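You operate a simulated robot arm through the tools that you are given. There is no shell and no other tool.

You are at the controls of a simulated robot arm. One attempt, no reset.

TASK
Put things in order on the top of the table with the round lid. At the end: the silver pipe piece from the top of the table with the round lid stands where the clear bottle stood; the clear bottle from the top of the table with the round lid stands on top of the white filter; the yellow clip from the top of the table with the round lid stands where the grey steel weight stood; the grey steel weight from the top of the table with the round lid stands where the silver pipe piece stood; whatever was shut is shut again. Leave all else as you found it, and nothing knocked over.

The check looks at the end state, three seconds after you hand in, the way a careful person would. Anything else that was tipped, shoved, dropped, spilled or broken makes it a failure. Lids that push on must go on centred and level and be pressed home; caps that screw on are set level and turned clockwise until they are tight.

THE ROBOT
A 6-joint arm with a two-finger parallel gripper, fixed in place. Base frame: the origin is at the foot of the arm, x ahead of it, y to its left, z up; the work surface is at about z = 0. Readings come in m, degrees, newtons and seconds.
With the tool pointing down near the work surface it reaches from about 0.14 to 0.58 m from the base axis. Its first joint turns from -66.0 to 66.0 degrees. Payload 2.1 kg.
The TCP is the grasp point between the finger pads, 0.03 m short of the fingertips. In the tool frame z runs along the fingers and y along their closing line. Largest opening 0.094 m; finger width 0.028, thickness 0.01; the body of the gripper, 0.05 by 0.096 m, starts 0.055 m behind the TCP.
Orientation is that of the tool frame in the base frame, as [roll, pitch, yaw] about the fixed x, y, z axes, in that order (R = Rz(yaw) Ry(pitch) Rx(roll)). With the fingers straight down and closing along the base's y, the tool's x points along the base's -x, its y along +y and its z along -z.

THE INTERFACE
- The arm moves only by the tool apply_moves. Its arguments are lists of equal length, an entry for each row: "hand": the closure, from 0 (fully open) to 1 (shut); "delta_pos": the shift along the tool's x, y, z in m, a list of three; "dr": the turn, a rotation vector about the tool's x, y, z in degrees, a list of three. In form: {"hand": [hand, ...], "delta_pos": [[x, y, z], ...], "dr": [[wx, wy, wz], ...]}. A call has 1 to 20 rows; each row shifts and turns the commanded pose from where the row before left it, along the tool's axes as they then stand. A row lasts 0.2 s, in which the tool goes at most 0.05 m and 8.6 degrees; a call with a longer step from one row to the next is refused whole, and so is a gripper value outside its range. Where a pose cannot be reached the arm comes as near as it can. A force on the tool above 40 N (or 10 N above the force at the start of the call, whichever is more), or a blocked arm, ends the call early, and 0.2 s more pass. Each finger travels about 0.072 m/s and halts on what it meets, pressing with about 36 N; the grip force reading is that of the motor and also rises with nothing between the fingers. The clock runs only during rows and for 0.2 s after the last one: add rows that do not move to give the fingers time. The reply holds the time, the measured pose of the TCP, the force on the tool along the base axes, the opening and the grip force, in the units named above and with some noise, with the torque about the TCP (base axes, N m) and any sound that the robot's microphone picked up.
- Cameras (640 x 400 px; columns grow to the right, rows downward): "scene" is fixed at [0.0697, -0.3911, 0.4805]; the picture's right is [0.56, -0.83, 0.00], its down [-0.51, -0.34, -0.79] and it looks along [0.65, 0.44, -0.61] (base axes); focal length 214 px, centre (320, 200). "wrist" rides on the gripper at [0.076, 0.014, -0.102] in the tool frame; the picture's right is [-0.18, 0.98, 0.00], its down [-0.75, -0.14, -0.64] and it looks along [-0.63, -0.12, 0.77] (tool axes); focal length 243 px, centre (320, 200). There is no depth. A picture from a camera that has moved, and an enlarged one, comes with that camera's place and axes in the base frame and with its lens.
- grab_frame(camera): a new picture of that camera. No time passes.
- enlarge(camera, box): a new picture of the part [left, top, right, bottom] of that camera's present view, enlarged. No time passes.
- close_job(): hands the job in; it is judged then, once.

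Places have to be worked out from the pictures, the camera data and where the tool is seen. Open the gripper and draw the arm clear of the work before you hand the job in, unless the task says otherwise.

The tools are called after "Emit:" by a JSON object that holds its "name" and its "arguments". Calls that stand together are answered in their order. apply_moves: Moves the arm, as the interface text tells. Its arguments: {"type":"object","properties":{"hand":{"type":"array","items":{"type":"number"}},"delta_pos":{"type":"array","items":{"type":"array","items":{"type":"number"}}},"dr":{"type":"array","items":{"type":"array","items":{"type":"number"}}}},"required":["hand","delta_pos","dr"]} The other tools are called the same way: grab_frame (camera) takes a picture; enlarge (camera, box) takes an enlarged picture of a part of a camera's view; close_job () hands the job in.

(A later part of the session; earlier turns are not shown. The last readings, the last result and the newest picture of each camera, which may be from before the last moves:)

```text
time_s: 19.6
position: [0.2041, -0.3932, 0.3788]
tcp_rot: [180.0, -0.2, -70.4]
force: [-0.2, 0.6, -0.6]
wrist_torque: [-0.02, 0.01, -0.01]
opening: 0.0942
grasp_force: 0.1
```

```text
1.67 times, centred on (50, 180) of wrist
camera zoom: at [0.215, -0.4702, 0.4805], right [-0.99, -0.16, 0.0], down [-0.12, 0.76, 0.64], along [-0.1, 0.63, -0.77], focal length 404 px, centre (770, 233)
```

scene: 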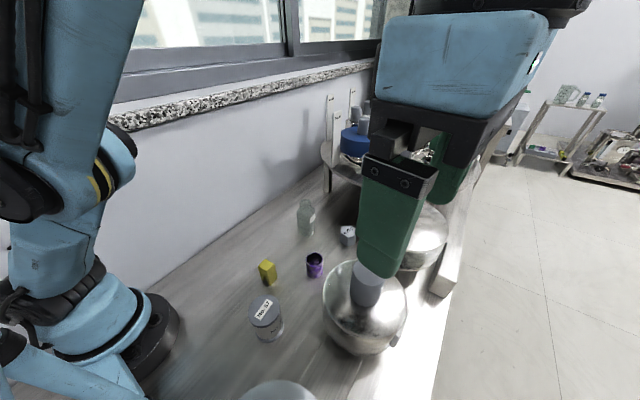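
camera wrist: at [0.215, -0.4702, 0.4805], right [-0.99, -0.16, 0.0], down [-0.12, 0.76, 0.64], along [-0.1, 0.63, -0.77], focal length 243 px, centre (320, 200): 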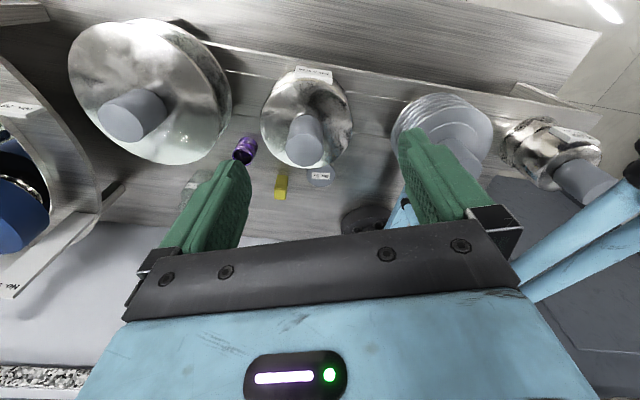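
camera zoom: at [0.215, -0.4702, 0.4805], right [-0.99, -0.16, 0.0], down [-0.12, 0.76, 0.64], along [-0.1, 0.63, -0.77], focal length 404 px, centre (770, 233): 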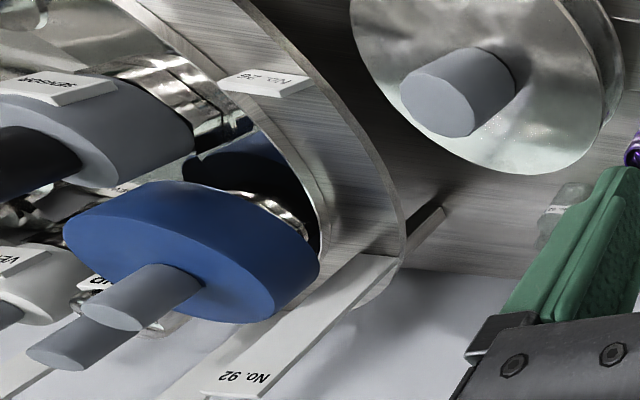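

The steel fitting reads "SHORT DIP" – these ledge items are vessel fittings. The "No. 57" item has a zig-zag pleated body between two end caps, which looks like a filter cartridge; I'll zoom in on it.

Emit:
{"name": "enlarge", "arguments": {"camera": "scene", "box": [235, 285, 300, 350]}}

Emit:
{"name": "enlarge", "arguments": {"camera": "scene", "box": [255, 255, 285, 295]}}

Emit:
{"name": "enlarge", "arguments": {"camera": "scene", "box": [285, 190, 335, 245]}}

```text
6.15 times, centred on (268, 318) of scene
camera zoom: at [0.0697, -0.3911, 0.4805], right [0.56, -0.83, 0.0], down [-0.51, -0.34, -0.79], along [0.65, 0.44, -0.61], focal length 1320 px, centre (643, -523)
```

zoom: 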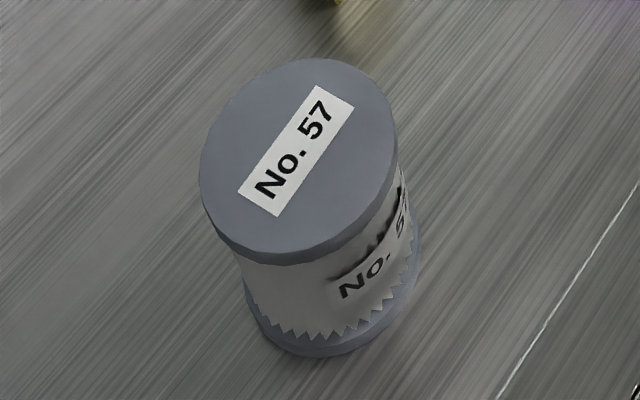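

```text
10.00 times, centred on (270, 275) of scene
camera zoom: at [0.0697, -0.3911, 0.4805], right [0.56, -0.83, 0.0], down [-0.51, -0.34, -0.79], along [0.65, 0.44, -0.61], focal length 2145 px, centre (820, -550)
```

zoom: 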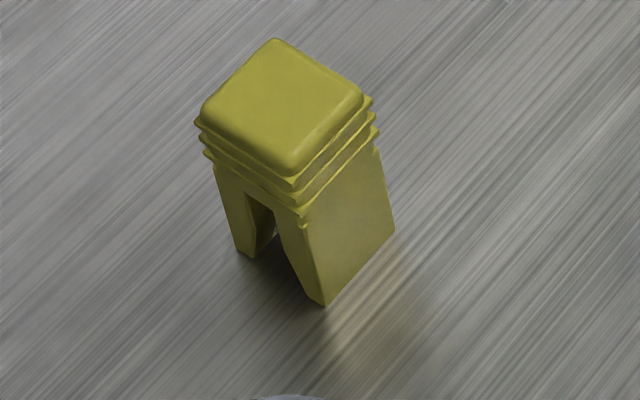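

```text
7.27 times, centred on (310, 218) of scene
camera zoom: at [0.0697, -0.3911, 0.4805], right [0.56, -0.83, 0.0], down [-0.51, -0.34, -0.79], along [0.65, 0.44, -0.61], focal length 1560 px, centre (393, 73)
```

zoom: 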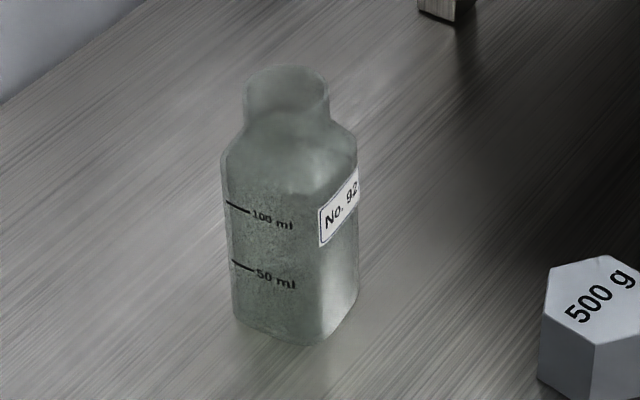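

The "No. 57" item is a white pleated filter cartridge with flat end caps: centre ≈ (0.166, -0.200), top ≈ 0.08 m, Ø ≈ 0.058. All five things are therefore in reach. I'll rotate back to yaw 180 and fly to a viewing position before the bottle.

Emit:
{"name": "apply_moves", "arguments": {"hand": [0, 0, 0, 0, 0, 0, 0, 0, 0, 0, 0, 0, 0, 0, 0, 0, 0, 0, 0], "delta_pos": [[0, 0, 0], [0, 0, 0], [0, 0, 0], [0, 0, 0], [0, 0, 0], [0, 0, 0], [0, 0, 0], [0, 0, 0], [0, 0, 0], [0, 0, 0], [0, 0, 0], [0, 0, 0], [0, 0, 0], [0, 0.045, 0], [0, 0.045, 0], [0, 0.045, 0], [-0.02, 0.045, 0], [-0.02, 0.045, 0], [0, 0, 0]], "dr": [[0, 0, 8.5], [0, 0, 8.5], [0, 0, 8.5], [0, 0, 8.5], [0, 0, 8.5], [0, 0, 8.5], [0, 0, 8.5], [0, 0, 8.5], [0, 0, 8.5], [0, 0, 8.5], [0, 0, 8.5], [0, 0, 8.5], [0, 0, 7.6], [0, 0, 0], [0, 0, 0], [0, 0, 0], [0, 0, 0], [0, 0, 0], [0, 0, 0]]}}

Emit:
{"name": "grab_frame", "arguments": {"camera": "wrist"}}

```text
time_s: 23.6
position: [0.2393, -0.1694, 0.3803]
tcp_rot: [-179.9, 0.1, -179.5]
force: [-0.5, 0.0, 0.8]
wrist_torque: [0.0, 0.01, -0.03]
opening: 0.0938
grasp_force: 0.0
```

```text
taken
camera wrist: at [0.1642, -0.1559, 0.481], right [0.18, 0.98, 0.0], down [0.75, -0.14, 0.64], along [0.63, -0.11, -0.77], focal length 243 px, centre (320, 200)
```

wrist: 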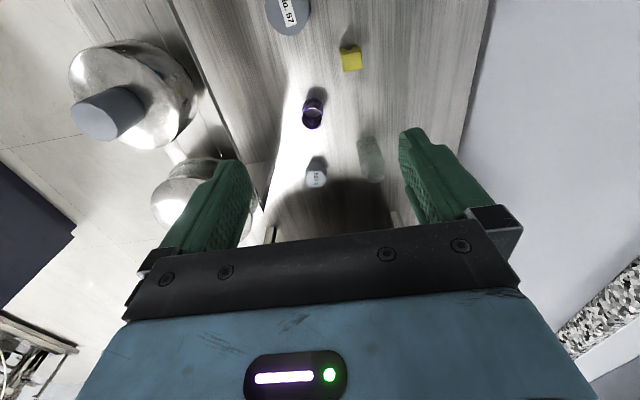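

Overview confirms the layout. I move to about (0.33, -0.10, 0.26) for a closer look at the bottle.

Emit:
{"name": "apply_moves", "arguments": {"hand": [0, 0, 0, 0, 0, 0], "delta_pos": [[-0.022, 0.017, 0.03], [-0.022, 0.017, 0.03], [-0.023, 0.017, 0.03], [-0.023, 0.018, 0.03], [0, 0, 0], [0, 0, 0]], "dr": [[0, 0, -0.25], [0, 0, -0.25], [0, 0, 0], [0, 0, 0], [0, 0, 0], [0, 0, 0]]}}

Emit:
{"name": "grab_frame", "arguments": {"camera": "wrist"}}

Emit:
{"name": "enlarge", "arguments": {"camera": "wrist", "box": [240, 50, 400, 200]}}

```text
time_s: 25.0
position: [0.3304, -0.1003, 0.2595]
tcp_rot: [-180.0, 0.1, -179.2]
force: [-0.5, 0.3, 0.5]
wrist_torque: [0.02, -0.03, 0.0]
opening: 0.0938
grasp_force: 0.2
```

```text
taken
camera wrist: at [0.2532, -0.088, 0.3607], right [0.17, 0.99, 0.0], down [0.75, -0.13, 0.64], along [0.63, -0.11, -0.77], focal length 243 px, centre (320, 200)
```

wrist: 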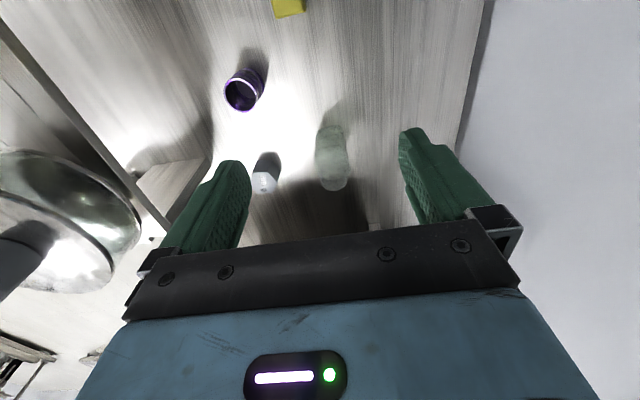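

```text
2.67 times, centred on (320, 125) of wrist
camera zoom: at [0.2532, -0.088, 0.3607], right [0.17, 0.99, 0.0], down [0.75, -0.13, 0.64], along [0.63, -0.11, -0.77], focal length 647 px, centre (320, 400)
```

zoom: 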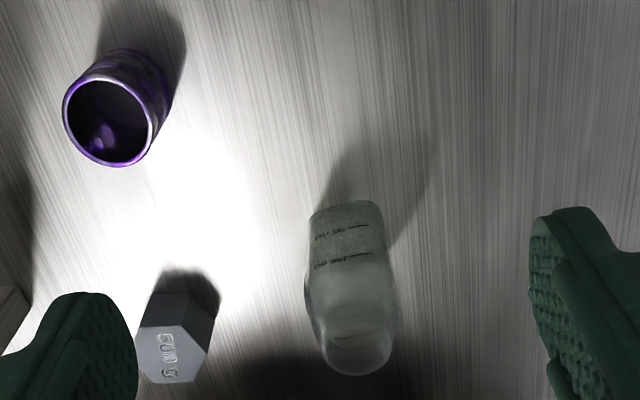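

Bottle centre refined to ≈ (0.4285, -0.0995), roughly axis-aligned, height ≈ 0.118, body ≈ 0.045 wide; pipe ≈ (0.327, -0.199); weight ≈ (0.466, -0.217). I move above the bottle and descend part way.

Emit:
{"name": "apply_moves", "arguments": {"hand": [0, 0, 0, 0, 0, 0, 0, 0], "delta_pos": [[-0.025, 0, 0], [-0.025, 0, 0], [-0.024, 0, 0], [-0.024, 0.001, 0], [0, 0, 0.03], [0, 0, 0.03], [0, 0, 0.03], [0, 0, 0]], "dr": [[0, 0, 0.8], [0, 0, 0], [0, 0, 0], [0, 0, 0], [0, 0, 0], [0, 0, 0], [0, 0, 0], [0, 0, 0]]}}

Emit:
{"name": "grab_frame", "arguments": {"camera": "wrist"}}

Emit:
{"name": "grab_frame", "arguments": {"camera": "scene"}}

```text
time_s: 26.8
position: [0.4283, -0.0978, 0.1688]
tcp_rot: [180.0, 0.1, -179.9]
force: [0.4, 1.0, 0.2]
wrist_torque: [-0.03, -0.01, 0.01]
opening: 0.0939
grasp_force: 0.1
```

```text
taken
camera wrist: at [0.352, -0.0843, 0.2707], right [0.18, 0.98, 0.0], down [0.75, -0.14, 0.64], along [0.63, -0.12, -0.77], focal length 243 px, centre (320, 200)
```

wrist: 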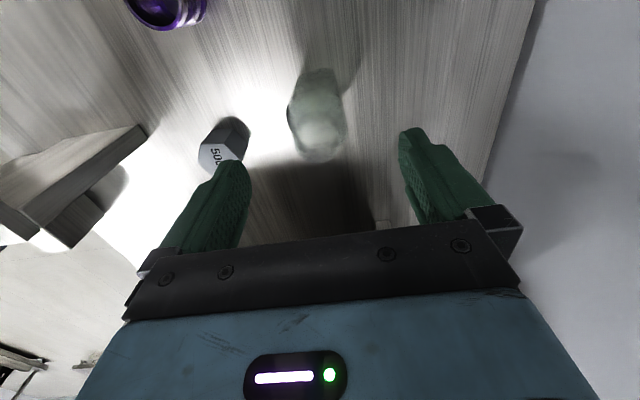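

```text
taken
```

scene: 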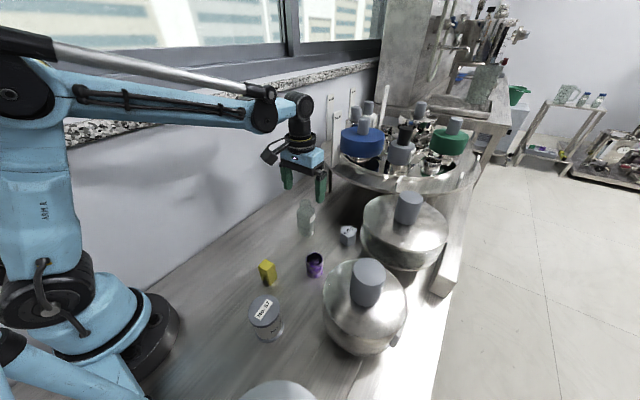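

Emit:
{"name": "enlarge", "arguments": {"camera": "wrist", "box": [240, 50, 400, 180]}}

Emit:
{"name": "enlarge", "arguments": {"camera": "scene", "box": [265, 140, 345, 245]}}

```text
3.08 times, centred on (320, 115) of wrist
camera zoom: at [0.352, -0.0843, 0.2707], right [0.18, 0.98, 0.0], down [0.75, -0.14, 0.64], along [0.63, -0.12, -0.77], focal length 746 px, centre (320, 462)
```

zoom: 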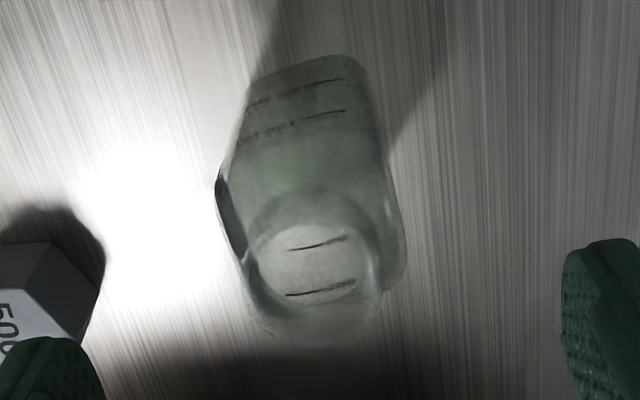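

```text
3.81 times, centred on (305, 192) of scene
camera zoom: at [0.0697, -0.3911, 0.4805], right [0.56, -0.83, 0.0], down [-0.51, -0.34, -0.79], along [0.65, 0.44, -0.61], focal length 817 px, centre (377, 229)
```

zoom: 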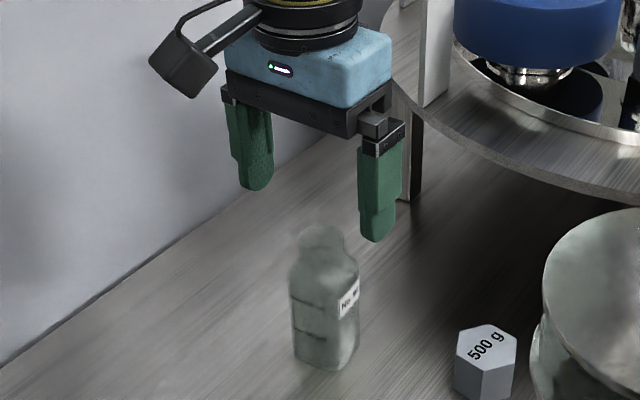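

The bottle sits centred between the open fingers at ≈ (0.427, -0.098). I descend to TCP z ≈ 0.08 and take hold of the body.

Emit:
{"name": "apply_moves", "arguments": {"hand": [0, 0, 0, 0, 0, 0], "delta_pos": [[0.001, 0, 0.025], [0, 0, 0.025], [0, 0, 0.02], [0, 0, 0.0185], [0, 0, 0], [0, 0, 0]], "dr": [[0, 0, 0], [0, 0, 0], [0, 0, 0], [0, 0, 0], [0, 0, 0], [0, 0, 0]]}}

Emit:
{"name": "enlarge", "arguments": {"camera": "scene", "box": [265, 160, 345, 250]}}

Emit:
{"name": "grab_frame", "arguments": {"camera": "wrist"}}

```text
time_s: 28.2
position: [0.4275, -0.0979, 0.0807]
tcp_rot: [-180.0, 0.1, -179.9]
force: [-0.1, -0.6, -0.7]
wrist_torque: [0.02, 0.03, -0.02]
opening: 0.0941
grasp_force: 0.0
```

```text
4.44 times, centred on (305, 205) of scene
camera zoom: at [0.0697, -0.3911, 0.4805], right [0.56, -0.83, 0.0], down [-0.51, -0.34, -0.79], along [0.65, 0.44, -0.61], focal length 953 px, centre (387, 178)
```

zoom: 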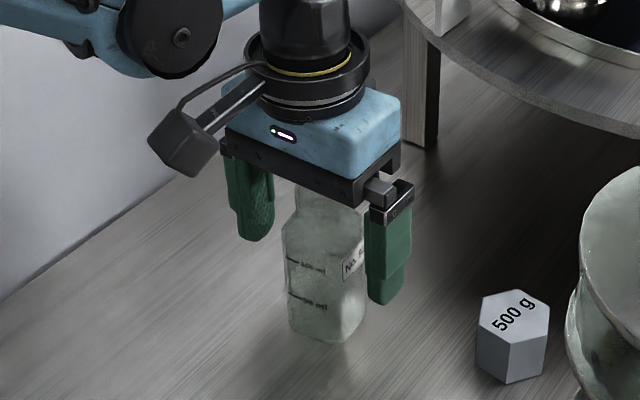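

```text
taken
camera wrist: at [0.3509, -0.084, 0.1828], right [0.18, 0.98, 0.0], down [0.75, -0.14, 0.64], along [0.63, -0.12, -0.77], focal length 243 px, centre (320, 200)
```

wrist: 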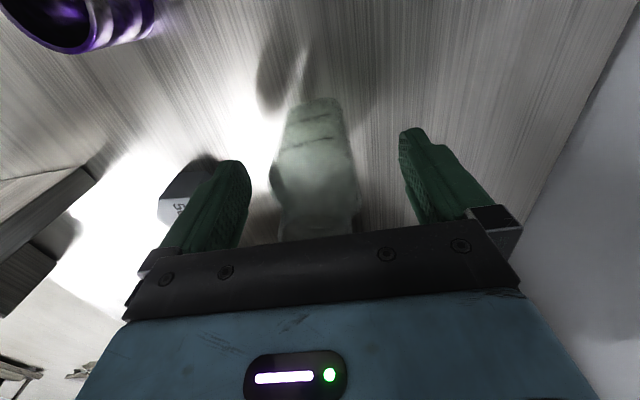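

No contact, bottle between the pads. Closing gently now.

Emit:
{"name": "apply_moves", "arguments": {"hand": [0.3, 0.5, 0.6, 0.6, 0.6, 0.6], "delta_pos": [[0, 0, 0], [0, 0, 0], [0, 0, 0], [0, 0, 0], [0, 0, 0], [0, 0, 0]], "dr": [[0, 0, 0], [0, 0, 0], [0, 0, 0], [0, 0, 0], [0, 0, 0], [0, 0, 0]]}}

Emit:
{"name": "enlarge", "arguments": {"camera": "scene", "box": [265, 160, 345, 250]}}

```text
time_s: 29.6
position: [0.4289, -0.0974, 0.0801]
tcp_rot: [180.0, 0.1, -179.9]
force: [0.6, -0.6, 0.1]
wrist_torque: [0.01, -0.01, -0.01]
opening: 0.0468
grasp_force: 35.5
```

```text
4.44 times, centred on (305, 205) of scene
camera zoom: at [0.0697, -0.3911, 0.4805], right [0.56, -0.83, 0.0], down [-0.51, -0.34, -0.79], along [0.65, 0.44, -0.61], focal length 953 px, centre (387, 178)
```

zoom: 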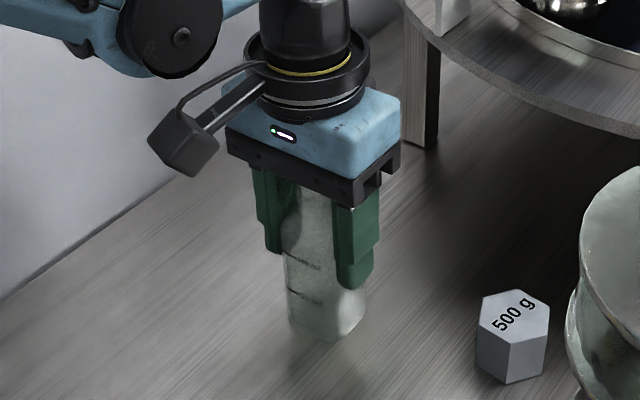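

Bottle gripped (opening 0.047, 35 N). I lift it slowly by 12 cm and check.

Emit:
{"name": "apply_moves", "arguments": {"hand": [0.6, 0.6, 0.6, 0.6, 0.6, 0.6, 0.6, 0.6], "delta_pos": [[0, 0, -0.008], [0, 0, -0.016], [0, 0, -0.02], [0, 0, -0.02], [0, 0, -0.02], [0, 0, -0.02], [0, 0, -0.016], [0, 0, 0]], "dr": [[0, 0, 0], [0, 0, 0], [0, 0, 0], [0, 0, 0], [0, 0, 0], [0, 0, 0], [0, 0, 0], [0, 0, 0]]}}

Emit:
{"name": "grab_frame", "arguments": {"camera": "scene"}}

Emit:
{"name": "grab_frame", "arguments": {"camera": "wrist"}}

```text
time_s: 31.4
position: [0.4263, -0.098, 0.2009]
tcp_rot: [-180.0, 0.1, -179.9]
force: [0.1, 0.0, -0.4]
wrist_torque: [0.0, 0.01, 0.0]
opening: 0.0468
grasp_force: 36.4
```

```text
taken
```

scene: 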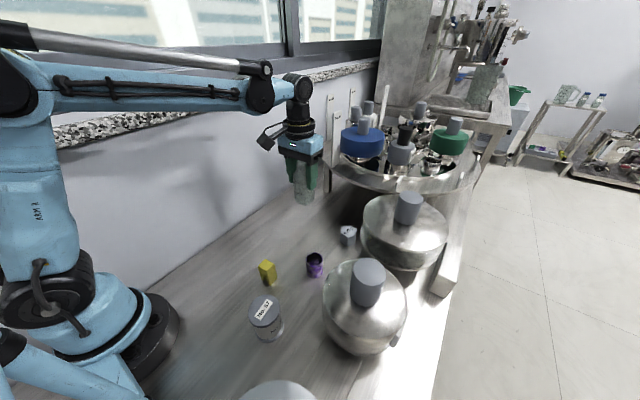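

```text
taken
camera wrist: at [0.3501, -0.084, 0.303], right [0.18, 0.98, 0.0], down [0.75, -0.14, 0.64], along [0.63, -0.12, -0.77], focal length 243 px, centre (320, 200)
```

wrist: 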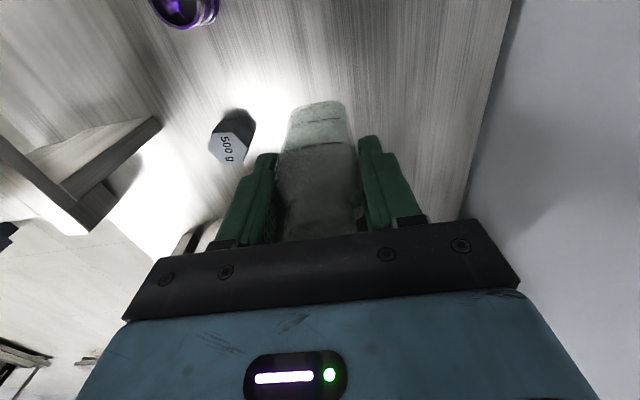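

Bottle lifted cleanly. I carry it smoothly over the filter at ≈ (0.166, -0.200).

Emit:
{"name": "apply_moves", "arguments": {"hand": [0.6, 0.6, 0.6, 0.6, 0.6, 0.6, 0.6, 0.6, 0.6, 0.6, 0.6, 0.6, 0.6, 0.6, 0.6, 0.6], "delta_pos": [[0.009, -0.004, 0], [0.017, -0.007, 0], [0.02, -0.008, 0], [0.02, -0.008, 0], [0.02, -0.008, 0], [0.02, -0.008, 0], [0.02, -0.008, 0], [0.02, -0.008, 0], [0.02, -0.008, 0], [0.02, -0.008, 0], [0.02, -0.007, 0], [0.02, -0.007, 0], [0.017, -0.006, 0], [0.012, -0.005, 0], [0.005, -0.002, 0], [0, 0, 0]], "dr": [[0, 0, 0], [0, 0, 0], [0, 0, 0], [0, 0, 0], [0, 0, 0], [0, 0, 0], [0, 0, 0], [0, 0, 0], [0, 0, 0], [0, 0, 0], [0, 0, 0], [0, 0, 0], [0, 0, 0], [0, 0, 0], [0, 0, 0], [0, 0, 0]]}}

Emit:
{"name": "grab_frame", "arguments": {"camera": "scene"}}

Emit:
{"name": "grab_frame", "arguments": {"camera": "wrist"}}

Emit:
{"name": "enlarge", "arguments": {"camera": "scene", "box": [210, 230, 330, 350]}}

```text
time_s: 34.8
position: [0.166, -0.2003, 0.2009]
tcp_rot: [-180.0, 0.1, -179.9]
force: [0.5, -0.1, 0.5]
wrist_torque: [0.02, -0.01, -0.01]
opening: 0.0473
grasp_force: 36.3
```

```text
taken
```

scene: 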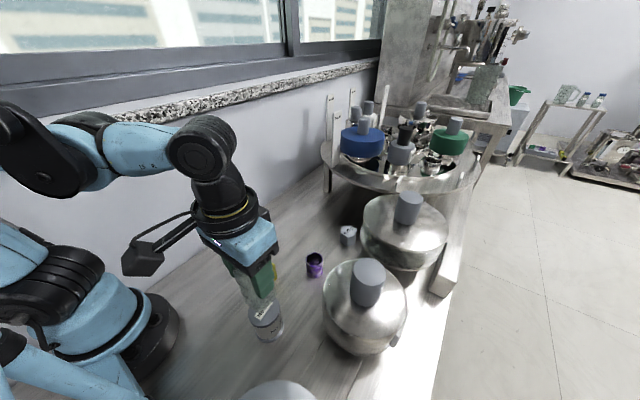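

```text
taken
camera wrist: at [0.0904, -0.1868, 0.3027], right [0.18, 0.98, 0.0], down [0.75, -0.14, 0.64], along [0.63, -0.12, -0.77], focal length 243 px, centre (320, 200)
```

wrist: 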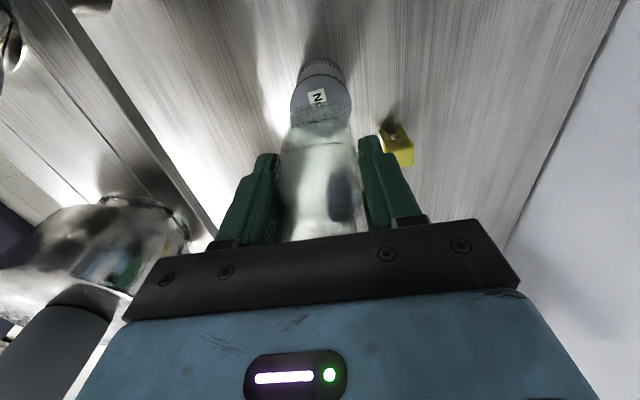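

```text
3.33 times, centred on (270, 290) of scene
camera zoom: at [0.0697, -0.3911, 0.4805], right [0.56, -0.83, 0.0], down [-0.51, -0.34, -0.79], along [0.65, 0.44, -0.61], focal length 715 px, centre (487, -100)
```

zoom: 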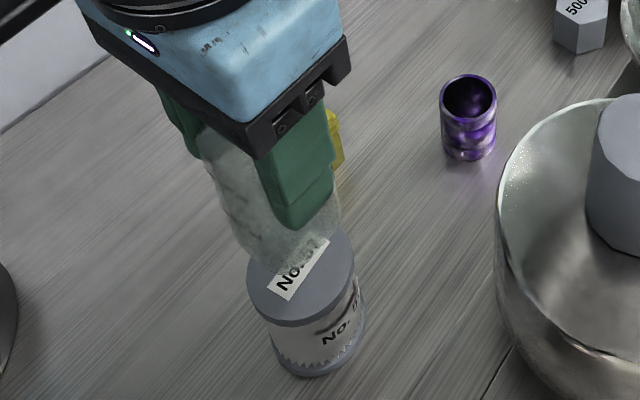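

Bottle hangs about 4 cm above the filter. I lower to leave a small gap and check alignment.

Emit:
{"name": "apply_moves", "arguments": {"hand": [0.6, 0.6, 0.6, 0.6], "delta_pos": [[0, 0, 0.01], [0, 0, 0.01], [0, 0, 0.008], [0, 0, 0]], "dr": [[0, 0, 0], [0, 0, 0], [0, 0, 0], [0, 0, 0]]}}

Emit:
{"name": "enlarge", "arguments": {"camera": "wrist", "box": [260, 40, 380, 160]}}

Emit:
{"name": "enlarge", "arguments": {"camera": "scene", "box": [225, 250, 305, 350]}}

```text
time_s: 35.8
position: [0.1664, -0.2002, 0.1734]
tcp_rot: [179.9, 0.1, -179.9]
force: [0.5, 0.2, -0.7]
wrist_torque: [0.02, -0.01, 0.01]
opening: 0.047
grasp_force: 36.0
```

```text
3.33 times, centred on (320, 100) of wrist
camera zoom: at [0.0902, -0.1867, 0.2744], right [0.18, 0.98, 0.0], down [0.75, -0.14, 0.64], along [0.63, -0.12, -0.77], focal length 809 px, centre (320, 533)
```

zoom: 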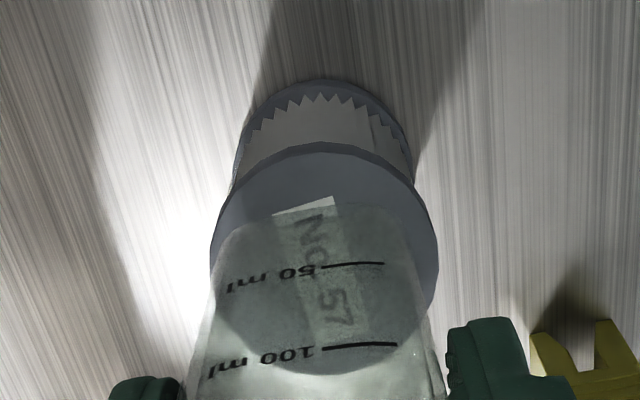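

```text
4.00 times, centred on (265, 300) of scene
camera zoom: at [0.0697, -0.3911, 0.4805], right [0.56, -0.83, 0.0], down [-0.51, -0.34, -0.79], along [0.65, 0.44, -0.61], focal length 858 px, centre (540, -200)
```

zoom: 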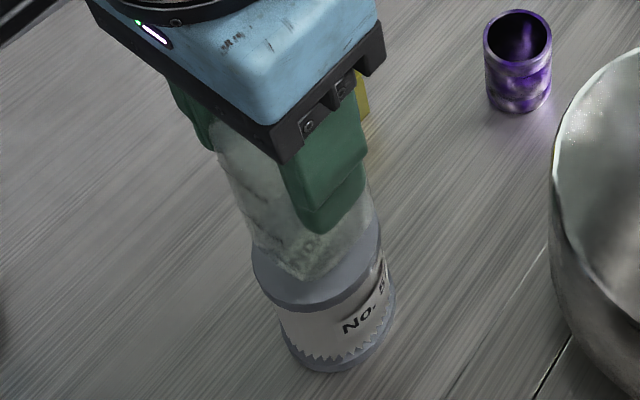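

Comparing edges, the bottle sits ~5 mm too far in +x relative to the filter's centre (~0.165, -0.2005). I correct by (-5, -2) mm and creep down.

Emit:
{"name": "apply_moves", "arguments": {"hand": [0.6, 0.6, 0.6, 0.6, 0.6], "delta_pos": [[0.003, -0.001, 0], [0.002, -0.001, 0], [0, 0, 0.004], [0, 0, 0.003], [0, 0, 0]], "dr": [[0, 0, 0], [0, 0, 0], [0, 0, 0], [0, 0, 0], [0, 0, 0]]}}

Emit:
{"name": "enlarge", "arguments": {"camera": "wrist", "box": [260, 40, 380, 160]}}

Emit:
{"name": "enlarge", "arguments": {"camera": "scene", "box": [235, 280, 295, 350]}}

```text
time_s: 37.0
position: [0.1614, -0.202, 0.1655]
tcp_rot: [-180.0, 0.1, -179.9]
force: [-0.3, 0.9, 0.2]
wrist_torque: [0.0, 0.0, -0.01]
opening: 0.0471
grasp_force: 36.3
```

```text
3.33 times, centred on (320, 100) of wrist
camera zoom: at [0.0854, -0.1886, 0.2672], right [0.18, 0.98, 0.0], down [0.75, -0.14, 0.64], along [0.63, -0.12, -0.77], focal length 809 px, centre (320, 533)
```

zoom: 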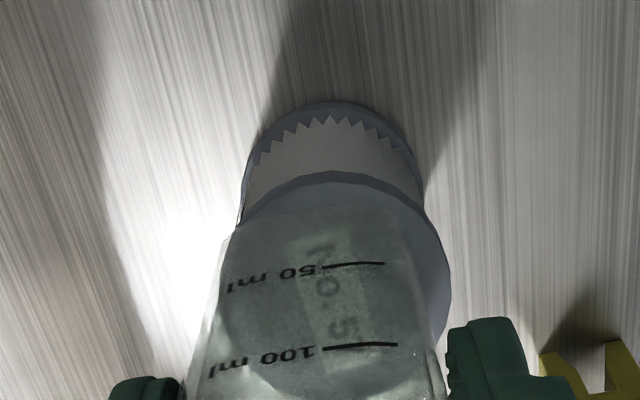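

```text
5.71 times, centred on (265, 315) of scene
camera zoom: at [0.0697, -0.3911, 0.4805], right [0.56, -0.83, 0.0], down [-0.51, -0.34, -0.79], along [0.65, 0.44, -0.61], focal length 1226 px, centre (634, -457)
```

zoom: 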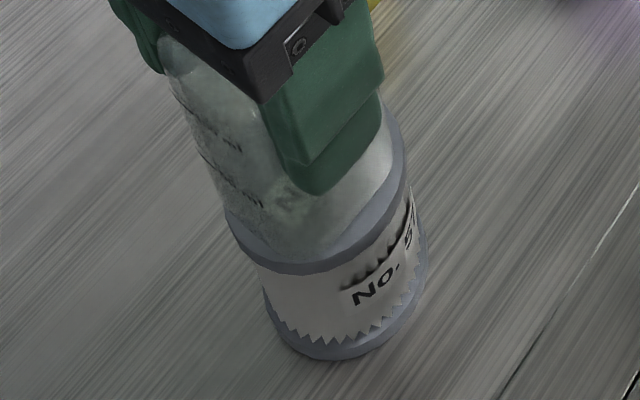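

Alignment is now within ~2 mm of the filter centre. I creep down in small steps watching the vertical force.

Emit:
{"name": "apply_moves", "arguments": {"hand": [0.6, 0.6, 0.6], "delta_pos": [[0, 0, 0.0015], [0, 0, 0.0015], [0, 0, 0]], "dr": [[0, 0, 0], [0, 0, 0], [0, 0, 0]]}}

```text
time_s: 37.8
position: [0.1624, -0.2034, 0.1625]
tcp_rot: [-179.9, 0.2, -179.9]
force: [-0.4, 0.6, -0.6]
wrist_torque: [-0.03, 0.04, 0.04]
opening: 0.0469
grasp_force: 36.3
```

No contact yet (z ≈ 0.1625). Continuing to creep.

Emit:
{"name": "apply_moves", "arguments": {"hand": [0.6, 0.6], "delta_pos": [[0, 0, 0.0015], [0, 0, 0]], "dr": [[0, 0, 0], [0, 0, 0]]}}

Emit:
{"name": "enlarge", "arguments": {"camera": "scene", "box": [235, 280, 295, 350]}}

```text
time_s: 38.4
position: [0.1616, -0.202, 0.1604]
tcp_rot: [-179.9, 0.1, -179.9]
force: [-0.1, 0.1, -1.5]
wrist_torque: [-0.02, -0.02, -0.01]
opening: 0.0466
grasp_force: 36.0
```

```text
5.71 times, centred on (265, 315) of scene
camera zoom: at [0.0697, -0.3911, 0.4805], right [0.56, -0.83, 0.0], down [-0.51, -0.34, -0.79], along [0.65, 0.44, -0.61], focal length 1226 px, centre (634, -457)
```

zoom: 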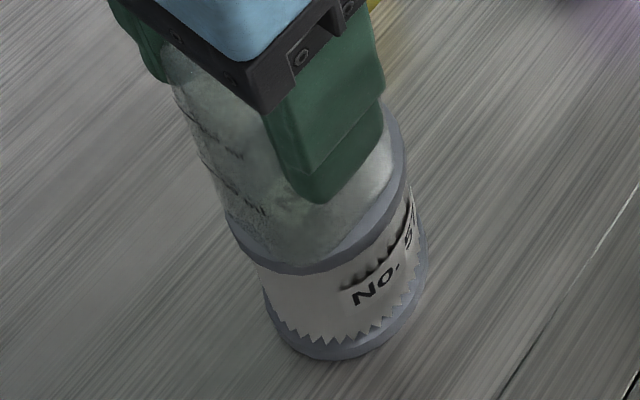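

Emit:
{"name": "apply_moves", "arguments": {"hand": [0.6, 0.6], "delta_pos": [[0, 0, 0.001], [0, 0, 0]], "dr": [[0, 0, 0], [0, 0, 0]]}}

```text
time_s: 39.0
position: [0.1613, -0.2018, 0.1601]
tcp_rot: [180.0, 0.2, -179.9]
force: [0.1, -0.6, -0.8]
wrist_torque: [-0.03, 0.0, 0.0]
opening: 0.0469
grasp_force: 36.3
```

The force is still at noise level (z ≈ 0.160). I go down another millimetre at a time.

Emit:
{"name": "apply_moves", "arguments": {"hand": [0.6, 0.6, 0.6], "delta_pos": [[0, 0, 0.001], [0, 0, 0], [0, 0, 0]], "dr": [[0, 0, 0], [0, 0, 0], [0, 0, 0]]}}

Emit:
{"name": "enlarge", "arguments": {"camera": "wrist", "box": [260, 60, 380, 160]}}

```text
time_s: 39.8
position: [0.1622, -0.2027, 0.1589]
tcp_rot: [180.0, 0.2, -179.9]
force: [-0.2, 0.1, 3.4]
wrist_torque: [-0.01, -0.1, -0.01]
opening: 0.0469
grasp_force: 35.3
```

```text
4.00 times, centred on (320, 110) of wrist
camera zoom: at [0.0853, -0.1888, 0.2607], right [0.18, 0.98, 0.0], down [0.75, -0.14, 0.64], along [0.63, -0.12, -0.76], focal length 970 px, centre (320, 560)
```

zoom: 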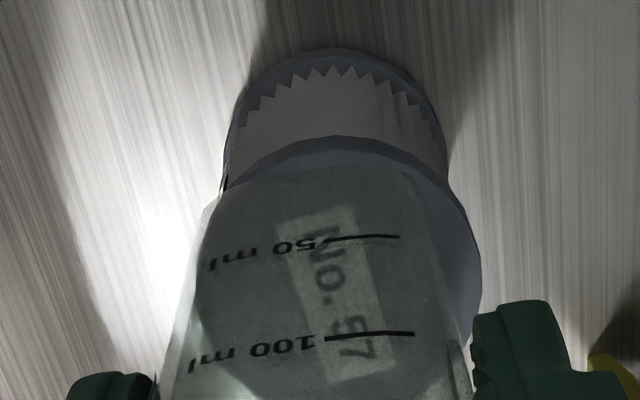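

Contact at TCP z ≈ 0.159 (+3.4 N), with the bottle base fully inside the filter's top disc (margin ≈ 3–5 mm). I release the bottle and withdraw straight up.

Emit:
{"name": "apply_moves", "arguments": {"hand": [0.5, 0.4, 0.2, 0, 0], "delta_pos": [[0, 0, 0], [0, 0, 0], [0, 0, 0], [0, 0, 0], [0, 0, 0]], "dr": [[0, 0, 0], [0, 0, 0], [0, 0, 0], [0, 0, 0], [0, 0, 0]]}}

Emit:
{"name": "enlarge", "arguments": {"camera": "scene", "box": [215, 250, 315, 350]}}

Emit:
{"name": "grab_frame", "arguments": {"camera": "wrist"}}

```text
time_s: 41.0
position: [0.1614, -0.2025, 0.1593]
tcp_rot: [179.9, 0.1, -180.0]
force: [0.0, -0.8, 0.4]
wrist_torque: [-0.02, 0.0, -0.01]
opening: 0.0938
grasp_force: 0.1
```

```text
4.00 times, centred on (265, 300) of scene
camera zoom: at [0.0697, -0.3911, 0.4805], right [0.56, -0.83, 0.0], down [-0.51, -0.34, -0.79], along [0.65, 0.44, -0.61], focal length 858 px, centre (540, -200)
```

zoom: 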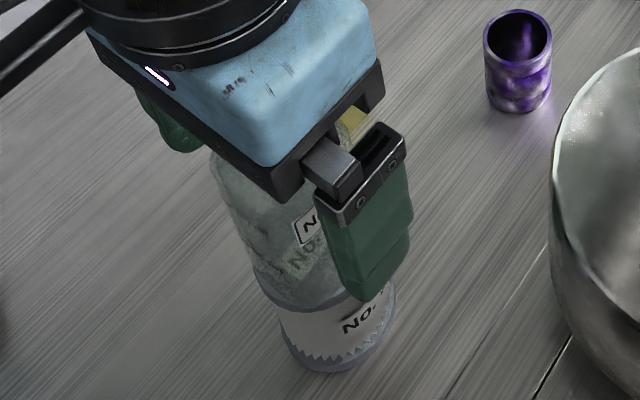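

```text
taken
camera wrist: at [0.0852, -0.1887, 0.2607], right [0.18, 0.98, 0.0], down [0.75, -0.14, 0.64], along [0.63, -0.12, -0.77], focal length 243 px, centre (320, 200)
```

wrist: 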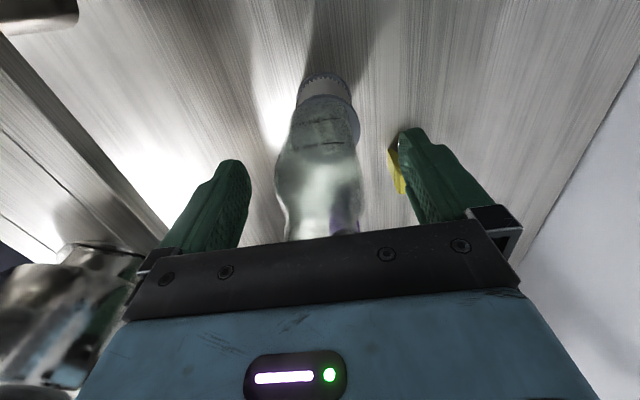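

Bottle stands freely on the filter. I withdraw straight up.

Emit:
{"name": "apply_moves", "arguments": {"hand": [0, 0, 0, 0, 0, 0, 0], "delta_pos": [[0, 0, -0.015], [0, 0, -0.025], [0, 0, -0.03], [0, 0, -0.03], [0, 0, -0.03], [0, 0, -0.02], [0, 0, 0]], "dr": [[0, 0, 0], [0, 0, 0], [0, 0, 0], [0, 0, 0], [0, 0, 0], [0, 0, 0], [0, 0, 0]]}}

Emit:
{"name": "grab_frame", "arguments": {"camera": "scene"}}

Emit:
{"name": "enlarge", "arguments": {"camera": "scene", "box": [215, 250, 315, 350]}}

Emit:
{"name": "grab_frame", "arguments": {"camera": "wrist"}}

```text
time_s: 42.6
position: [0.1616, -0.2021, 0.3096]
tcp_rot: [-180.0, 0.1, -180.0]
force: [-0.8, 0.4, 0.3]
wrist_torque: [-0.03, 0.02, 0.02]
opening: 0.0942
grasp_force: 0.0
```

```text
taken
```

scene: 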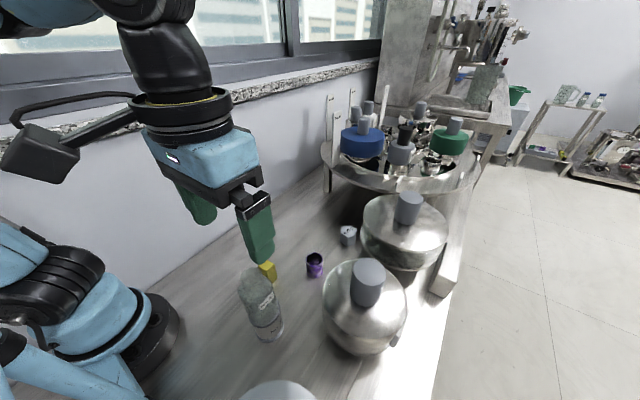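

```text
4.00 times, centred on (265, 300) of scene
camera zoom: at [0.0697, -0.3911, 0.4805], right [0.56, -0.83, 0.0], down [-0.51, -0.34, -0.79], along [0.65, 0.44, -0.61], focal length 858 px, centre (540, -200)
```

zoom: 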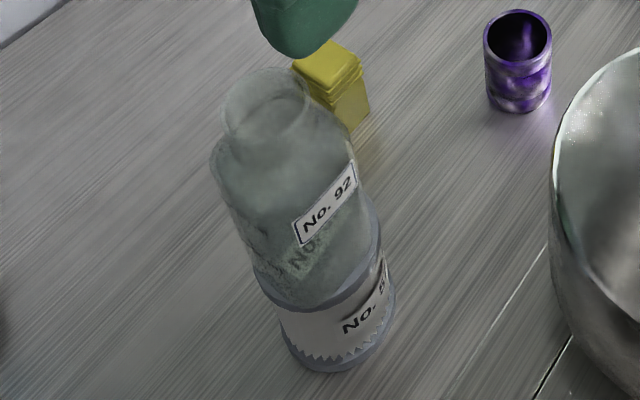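

```text
taken
camera wrist: at [0.0851, -0.1886, 0.4112], right [0.18, 0.98, 0.0], down [0.75, -0.14, 0.64], along [0.63, -0.12, -0.77], focal length 243 px, centre (320, 200)
```

wrist: 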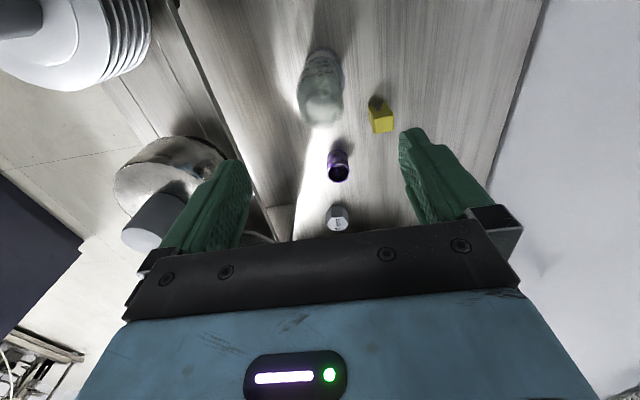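

The bottle stands upright on the filter, everything else unchanged. Next is the pipe piece at ≈ (0.327, -0.199); I move over for a closer look.

Emit:
{"name": "apply_moves", "arguments": {"hand": [0, 0, 0, 0, 0, 0, 0], "delta_pos": [[-0.03, 0, 0], [-0.03, 0, 0], [-0.03, 0, 0], [-0.014, 0.002, 0.02], [0, 0, 0.03], [0, 0, 0.02], [0, 0, 0]], "dr": [[0, 0, 0], [0, 0, 0], [0, 0, 0], [0, 0, 0], [0, 0, 0], [0, 0, 0], [0, 0, 0]]}}

Emit:
{"name": "grab_frame", "arguments": {"camera": "wrist"}}

Emit:
{"name": "enlarge", "arguments": {"camera": "wrist", "box": [240, 50, 400, 170]}}

```text
time_s: 44.2
position: [0.2654, -0.1998, 0.2391]
tcp_rot: [180.0, 0.1, -179.9]
force: [1.0, 0.0, -0.3]
wrist_torque: [-0.01, 0.01, -0.01]
opening: 0.0938
grasp_force: 0.1
```

```text
taken
camera wrist: at [0.1894, -0.1864, 0.3407], right [0.18, 0.98, 0.0], down [0.75, -0.14, 0.64], along [0.63, -0.12, -0.77], focal length 243 px, centre (320, 200)
```

wrist: 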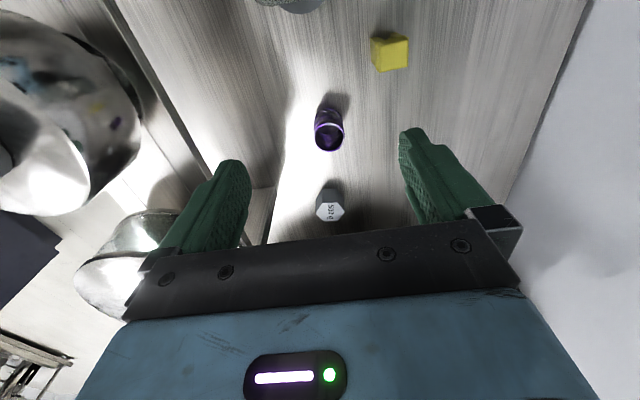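

```text
3.33 times, centred on (320, 110) of wrist
camera zoom: at [0.1894, -0.1864, 0.3407], right [0.18, 0.98, 0.0], down [0.75, -0.14, 0.64], along [0.63, -0.12, -0.77], focal length 809 px, centre (320, 500)
```

zoom: 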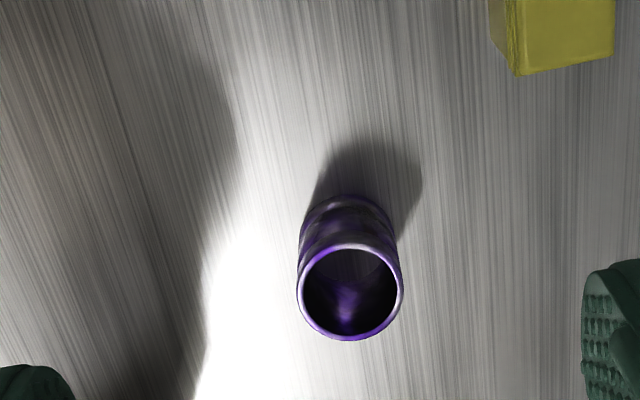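

Pipe refined to (0.3275, -0.200), height ≈ 0.052, Ø ≈ 0.041. I move above and descend around it to TCP z ≈ 0.04.

Emit:
{"name": "apply_moves", "arguments": {"hand": [0, 0, 0, 0, 0, 0, 0, 0, 0], "delta_pos": [[-0.031, 0, 0.02], [-0.031, 0, 0.02], [0, 0, 0.03], [0, 0, 0.03], [0, 0, 0.03], [0, 0, 0.03], [0, 0, 0.025], [0, 0, 0.014], [0, 0, 0]], "dr": [[0, 0, 0], [0, 0, 0], [0, 0, 0], [0, 0, 0], [0, 0, 0], [0, 0, 0], [0, 0, 0], [0, 0, 0], [0, 0, 0]]}}

Emit:
{"name": "enlarge", "arguments": {"camera": "scene", "box": [270, 210, 360, 300]}}

Emit:
{"name": "grab_frame", "arguments": {"camera": "wrist"}}

```text
time_s: 46.2
position: [0.3289, -0.2007, 0.0407]
tcp_rot: [-180.0, 0.1, -179.9]
force: [0.2, -0.1, 0.0]
wrist_torque: [-0.01, 0.01, 0.01]
opening: 0.0941
grasp_force: 0.0
```

```text
4.44 times, centred on (315, 255) of scene
camera zoom: at [0.0697, -0.3911, 0.4805], right [0.56, -0.83, 0.0], down [-0.51, -0.34, -0.79], along [0.65, 0.44, -0.61], focal length 953 px, centre (342, -44)
```

zoom: 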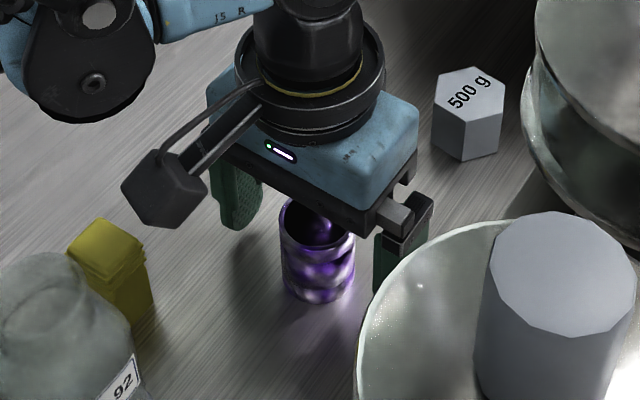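

```text
taken
camera wrist: at [0.252, -0.1859, 0.1427], right [0.18, 0.98, 0.0], down [0.75, -0.14, 0.64], along [0.63, -0.12, -0.77], focal length 243 px, centre (320, 200)
```

wrist: 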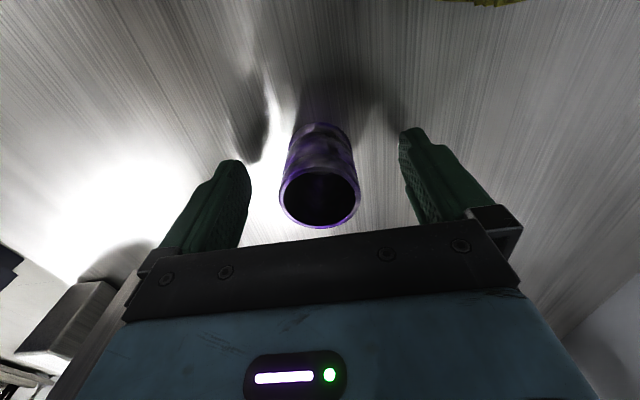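

Pipe is between the fingers with good clearance. Closing on it.

Emit:
{"name": "apply_moves", "arguments": {"hand": [0.3, 0.5, 0.65, 0.65, 0.65, 0.65], "delta_pos": [[0.002, 0.001, 0], [0, 0, 0], [0, 0, 0], [0, 0, 0], [0, 0, 0], [0, 0, 0]], "dr": [[0, 0, 0], [0, 0, 0], [0, 0, 0], [0, 0, 0], [0, 0, 0], [0, 0, 0]]}}

Emit:
{"name": "apply_moves", "arguments": {"hand": [0.65, 0.65, 0.65, 0.65, 0.65, 0.65, 0.65, 0.65, 0.65], "delta_pos": [[0, 0, -0.005], [0, 0, -0.01], [0, 0, -0.02], [0, 0, -0.02], [0, 0, -0.02], [0, 0, -0.02], [0, 0, -0.02], [0, 0, -0.005], [0, 0, 0]], "dr": [[0, 0, 0], [0, 0, 0], [0, 0, 0], [0, 0, 0], [0, 0, 0], [0, 0, 0], [0, 0, 0], [0, 0, 0], [0, 0, 0]]}}

Emit:
{"name": "grab_frame", "arguments": {"camera": "wrist"}}

Emit:
{"name": "enlarge", "arguments": {"camera": "scene", "box": [270, 190, 360, 290]}}

```text
time_s: 47.6
position: [0.3256, -0.1992, 0.0411]
tcp_rot: [179.9, 0.2, -179.9]
force: [1.5, 0.4, 1.4]
wrist_torque: [-0.06, -0.04, 0.0]
opening: 0.0414
grasp_force: 36.8
```

```text
time_s: 49.6
position: [0.325, -0.1985, 0.1596]
tcp_rot: [-179.9, 0.1, -179.9]
force: [-0.2, -0.8, -1.8]
wrist_torque: [0.02, -0.02, 0.01]
opening: 0.0414
grasp_force: 35.3
```

```text
taken
camera wrist: at [0.2493, -0.1856, 0.2625], right [0.18, 0.98, 0.0], down [0.75, -0.14, 0.64], along [0.63, -0.12, -0.77], focal length 243 px, centre (320, 200)
```

wrist: 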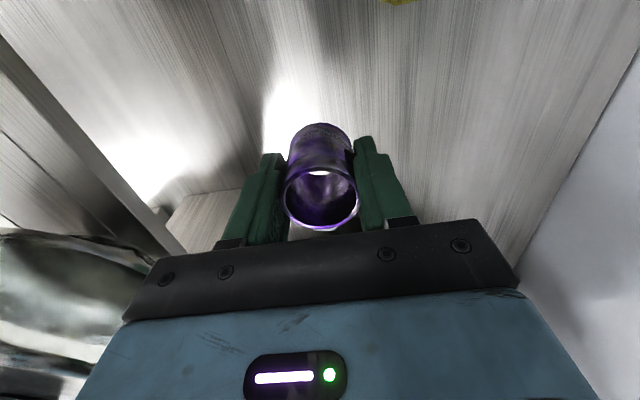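

```text
4.00 times, centred on (315, 240) of scene
camera zoom: at [0.0697, -0.3911, 0.4805], right [0.56, -0.83, 0.0], down [-0.51, -0.34, -0.79], along [0.65, 0.44, -0.61], focal length 858 px, centre (340, 40)
```

zoom: 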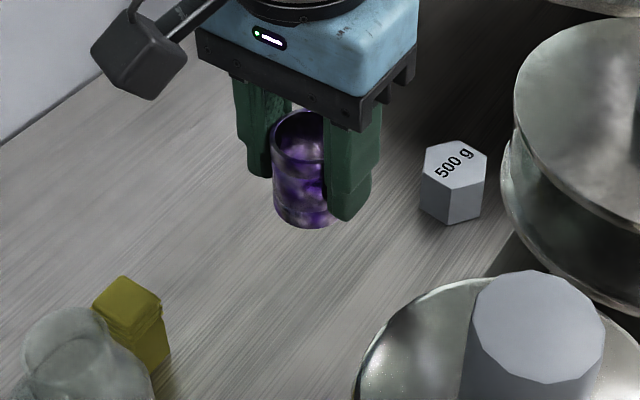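

Pipe lifted. I carry it to where the bottle stood, (0.429, -0.098).

Emit:
{"name": "apply_moves", "arguments": {"hand": [0.65, 0.65, 0.65, 0.65, 0.65, 0.65, 0.65, 0.65, 0.65], "delta_pos": [[-0.008, 0.008, 0], [-0.016, 0.015, 0], [-0.016, 0.016, 0], [-0.016, 0.016, 0], [-0.016, 0.016, 0], [-0.016, 0.015, 0], [-0.01, 0.01, 0], [-0.006, 0.0045, 0], [0, 0, 0]], "dr": [[0, 0, 0], [0, 0, 0], [0, 0, 0], [0, 0, 0], [0, 0, 0], [0, 0, 0], [0, 0, 0], [0, 0, 0], [0, 0, 0]]}}

Emit:
{"name": "apply_moves", "arguments": {"hand": [0.65, 0.65, 0.65, 0.65, 0.65, 0.65, 0.65], "delta_pos": [[0, 0, 0.02], [0, 0, 0.025], [0, 0, 0.025], [0, 0, 0.025], [0, 0, 0.015], [0, 0, 0.005], [0, 0, 0]], "dr": [[0, 0, 0], [0, 0, 0], [0, 0, 0], [0, 0, 0], [0, 0, 0], [0, 0, 0], [0, 0, 0]]}}

Emit:
{"name": "enlarge", "arguments": {"camera": "scene", "box": [265, 160, 355, 260]}}

```text
time_s: 51.6
position: [0.4292, -0.0997, 0.1596]
tcp_rot: [-180.0, 0.2, -179.9]
force: [0.5, 0.2, -1.3]
wrist_torque: [-0.02, -0.03, -0.02]
opening: 0.0416
grasp_force: 36.1
```

```text
time_s: 53.2
position: [0.4299, -0.0973, 0.0456]
tcp_rot: [179.9, 0.1, -179.9]
force: [0.7, 0.6, -1.1]
wrist_torque: [0.01, 0.0, -0.01]
opening: 0.0415
grasp_force: 36.1
```

```text
4.00 times, centred on (310, 210) of scene
camera zoom: at [0.0697, -0.3911, 0.4805], right [0.56, -0.83, 0.0], down [-0.51, -0.34, -0.79], along [0.65, 0.44, -0.61], focal length 858 px, centre (360, 160)
```

zoom: 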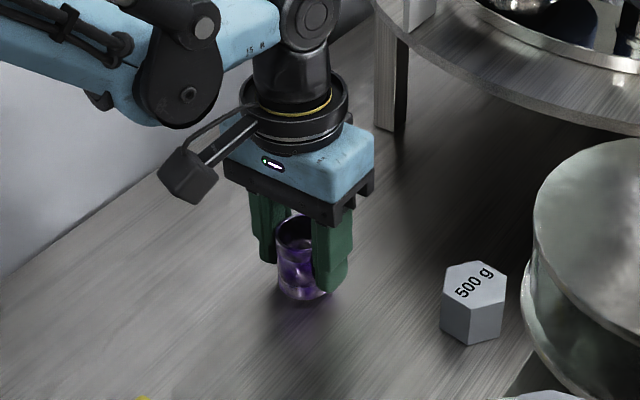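

About 4.5 mm above set-down height. I lower the last bit carefully.

Emit:
{"name": "apply_moves", "arguments": {"hand": [0.65, 0.65, 0.65, 0.65], "delta_pos": [[0, 0, 0.002], [0, 0, 0.0015], [0, 0, 0.001], [0, 0, 0]], "dr": [[0, 0, 0], [0, 0, 0], [0, 0, 0], [0, 0, 0]]}}

```text
time_s: 54.2
position: [0.4291, -0.0988, 0.0414]
tcp_rot: [-180.0, 0.1, -179.9]
force: [-0.4, 0.5, 1.8]
wrist_torque: [0.02, 0.04, 0.01]
opening: 0.0416
grasp_force: 35.9
```

Force turned positive (+1.8 N): the pipe is down. I release and withdraw upward.

Emit:
{"name": "apply_moves", "arguments": {"hand": [0.55, 0.4, 0.2, 0, 0, 0, 0, 0, 0, 0, 0], "delta_pos": [[0, 0, 0], [0, 0, 0], [0, 0, 0], [0, 0, 0], [0, 0, 0], [0, 0, -0.015], [0, 0, -0.03], [0, 0, -0.04], [0, 0, -0.04], [0, 0, -0.04], [0, 0, 0]], "dr": [[0, 0, 0], [0, 0, 0], [0, 0, 0], [0, 0, 0], [0, 0, 0], [0, 0, 0], [0, 0, 0], [0, 0, 0], [0, 0, 0], [0, 0, 0], [0, 0, 0]]}}

Emit:
{"name": "grab_frame", "arguments": {"camera": "wrist"}}

Emit:
{"name": "grab_frame", "arguments": {"camera": "scene"}}

Emit:
{"name": "enlarge", "arguments": {"camera": "scene", "box": [285, 190, 335, 245]}}

```text
time_s: 56.6
position: [0.43, -0.0986, 0.2069]
tcp_rot: [180.0, 0.1, -180.0]
force: [-0.1, -0.1, -0.7]
wrist_torque: [0.04, 0.02, -0.02]
opening: 0.0939
grasp_force: 0.0
```

```text
taken
camera wrist: at [0.3533, -0.0845, 0.3087], right [0.18, 0.98, 0.0], down [0.75, -0.14, 0.64], along [0.63, -0.12, -0.77], focal length 243 px, centre (320, 200)
```

wrist: 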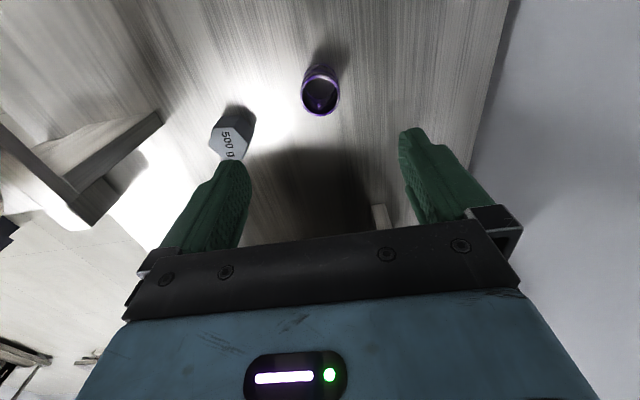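

```text
taken
```

scene: 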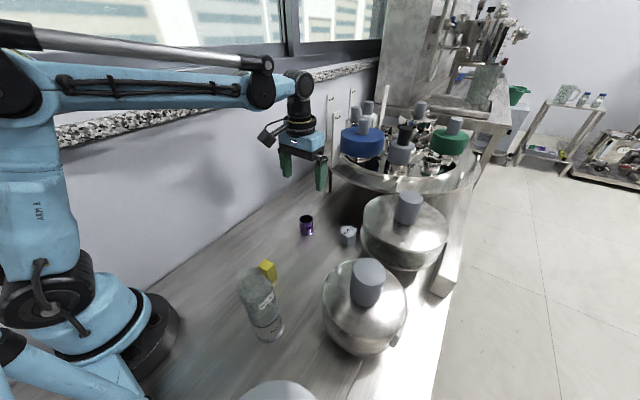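

```text
7.27 times, centred on (310, 218) of scene
camera zoom: at [0.0697, -0.3911, 0.4805], right [0.56, -0.83, 0.0], down [-0.51, -0.34, -0.79], along [0.65, 0.44, -0.61], focal length 1560 px, centre (393, 73)
```

zoom: 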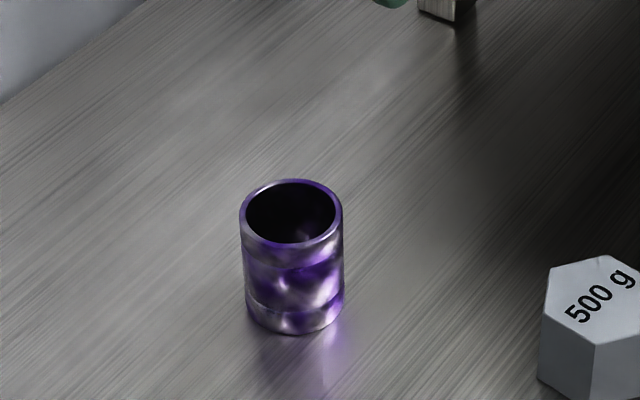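

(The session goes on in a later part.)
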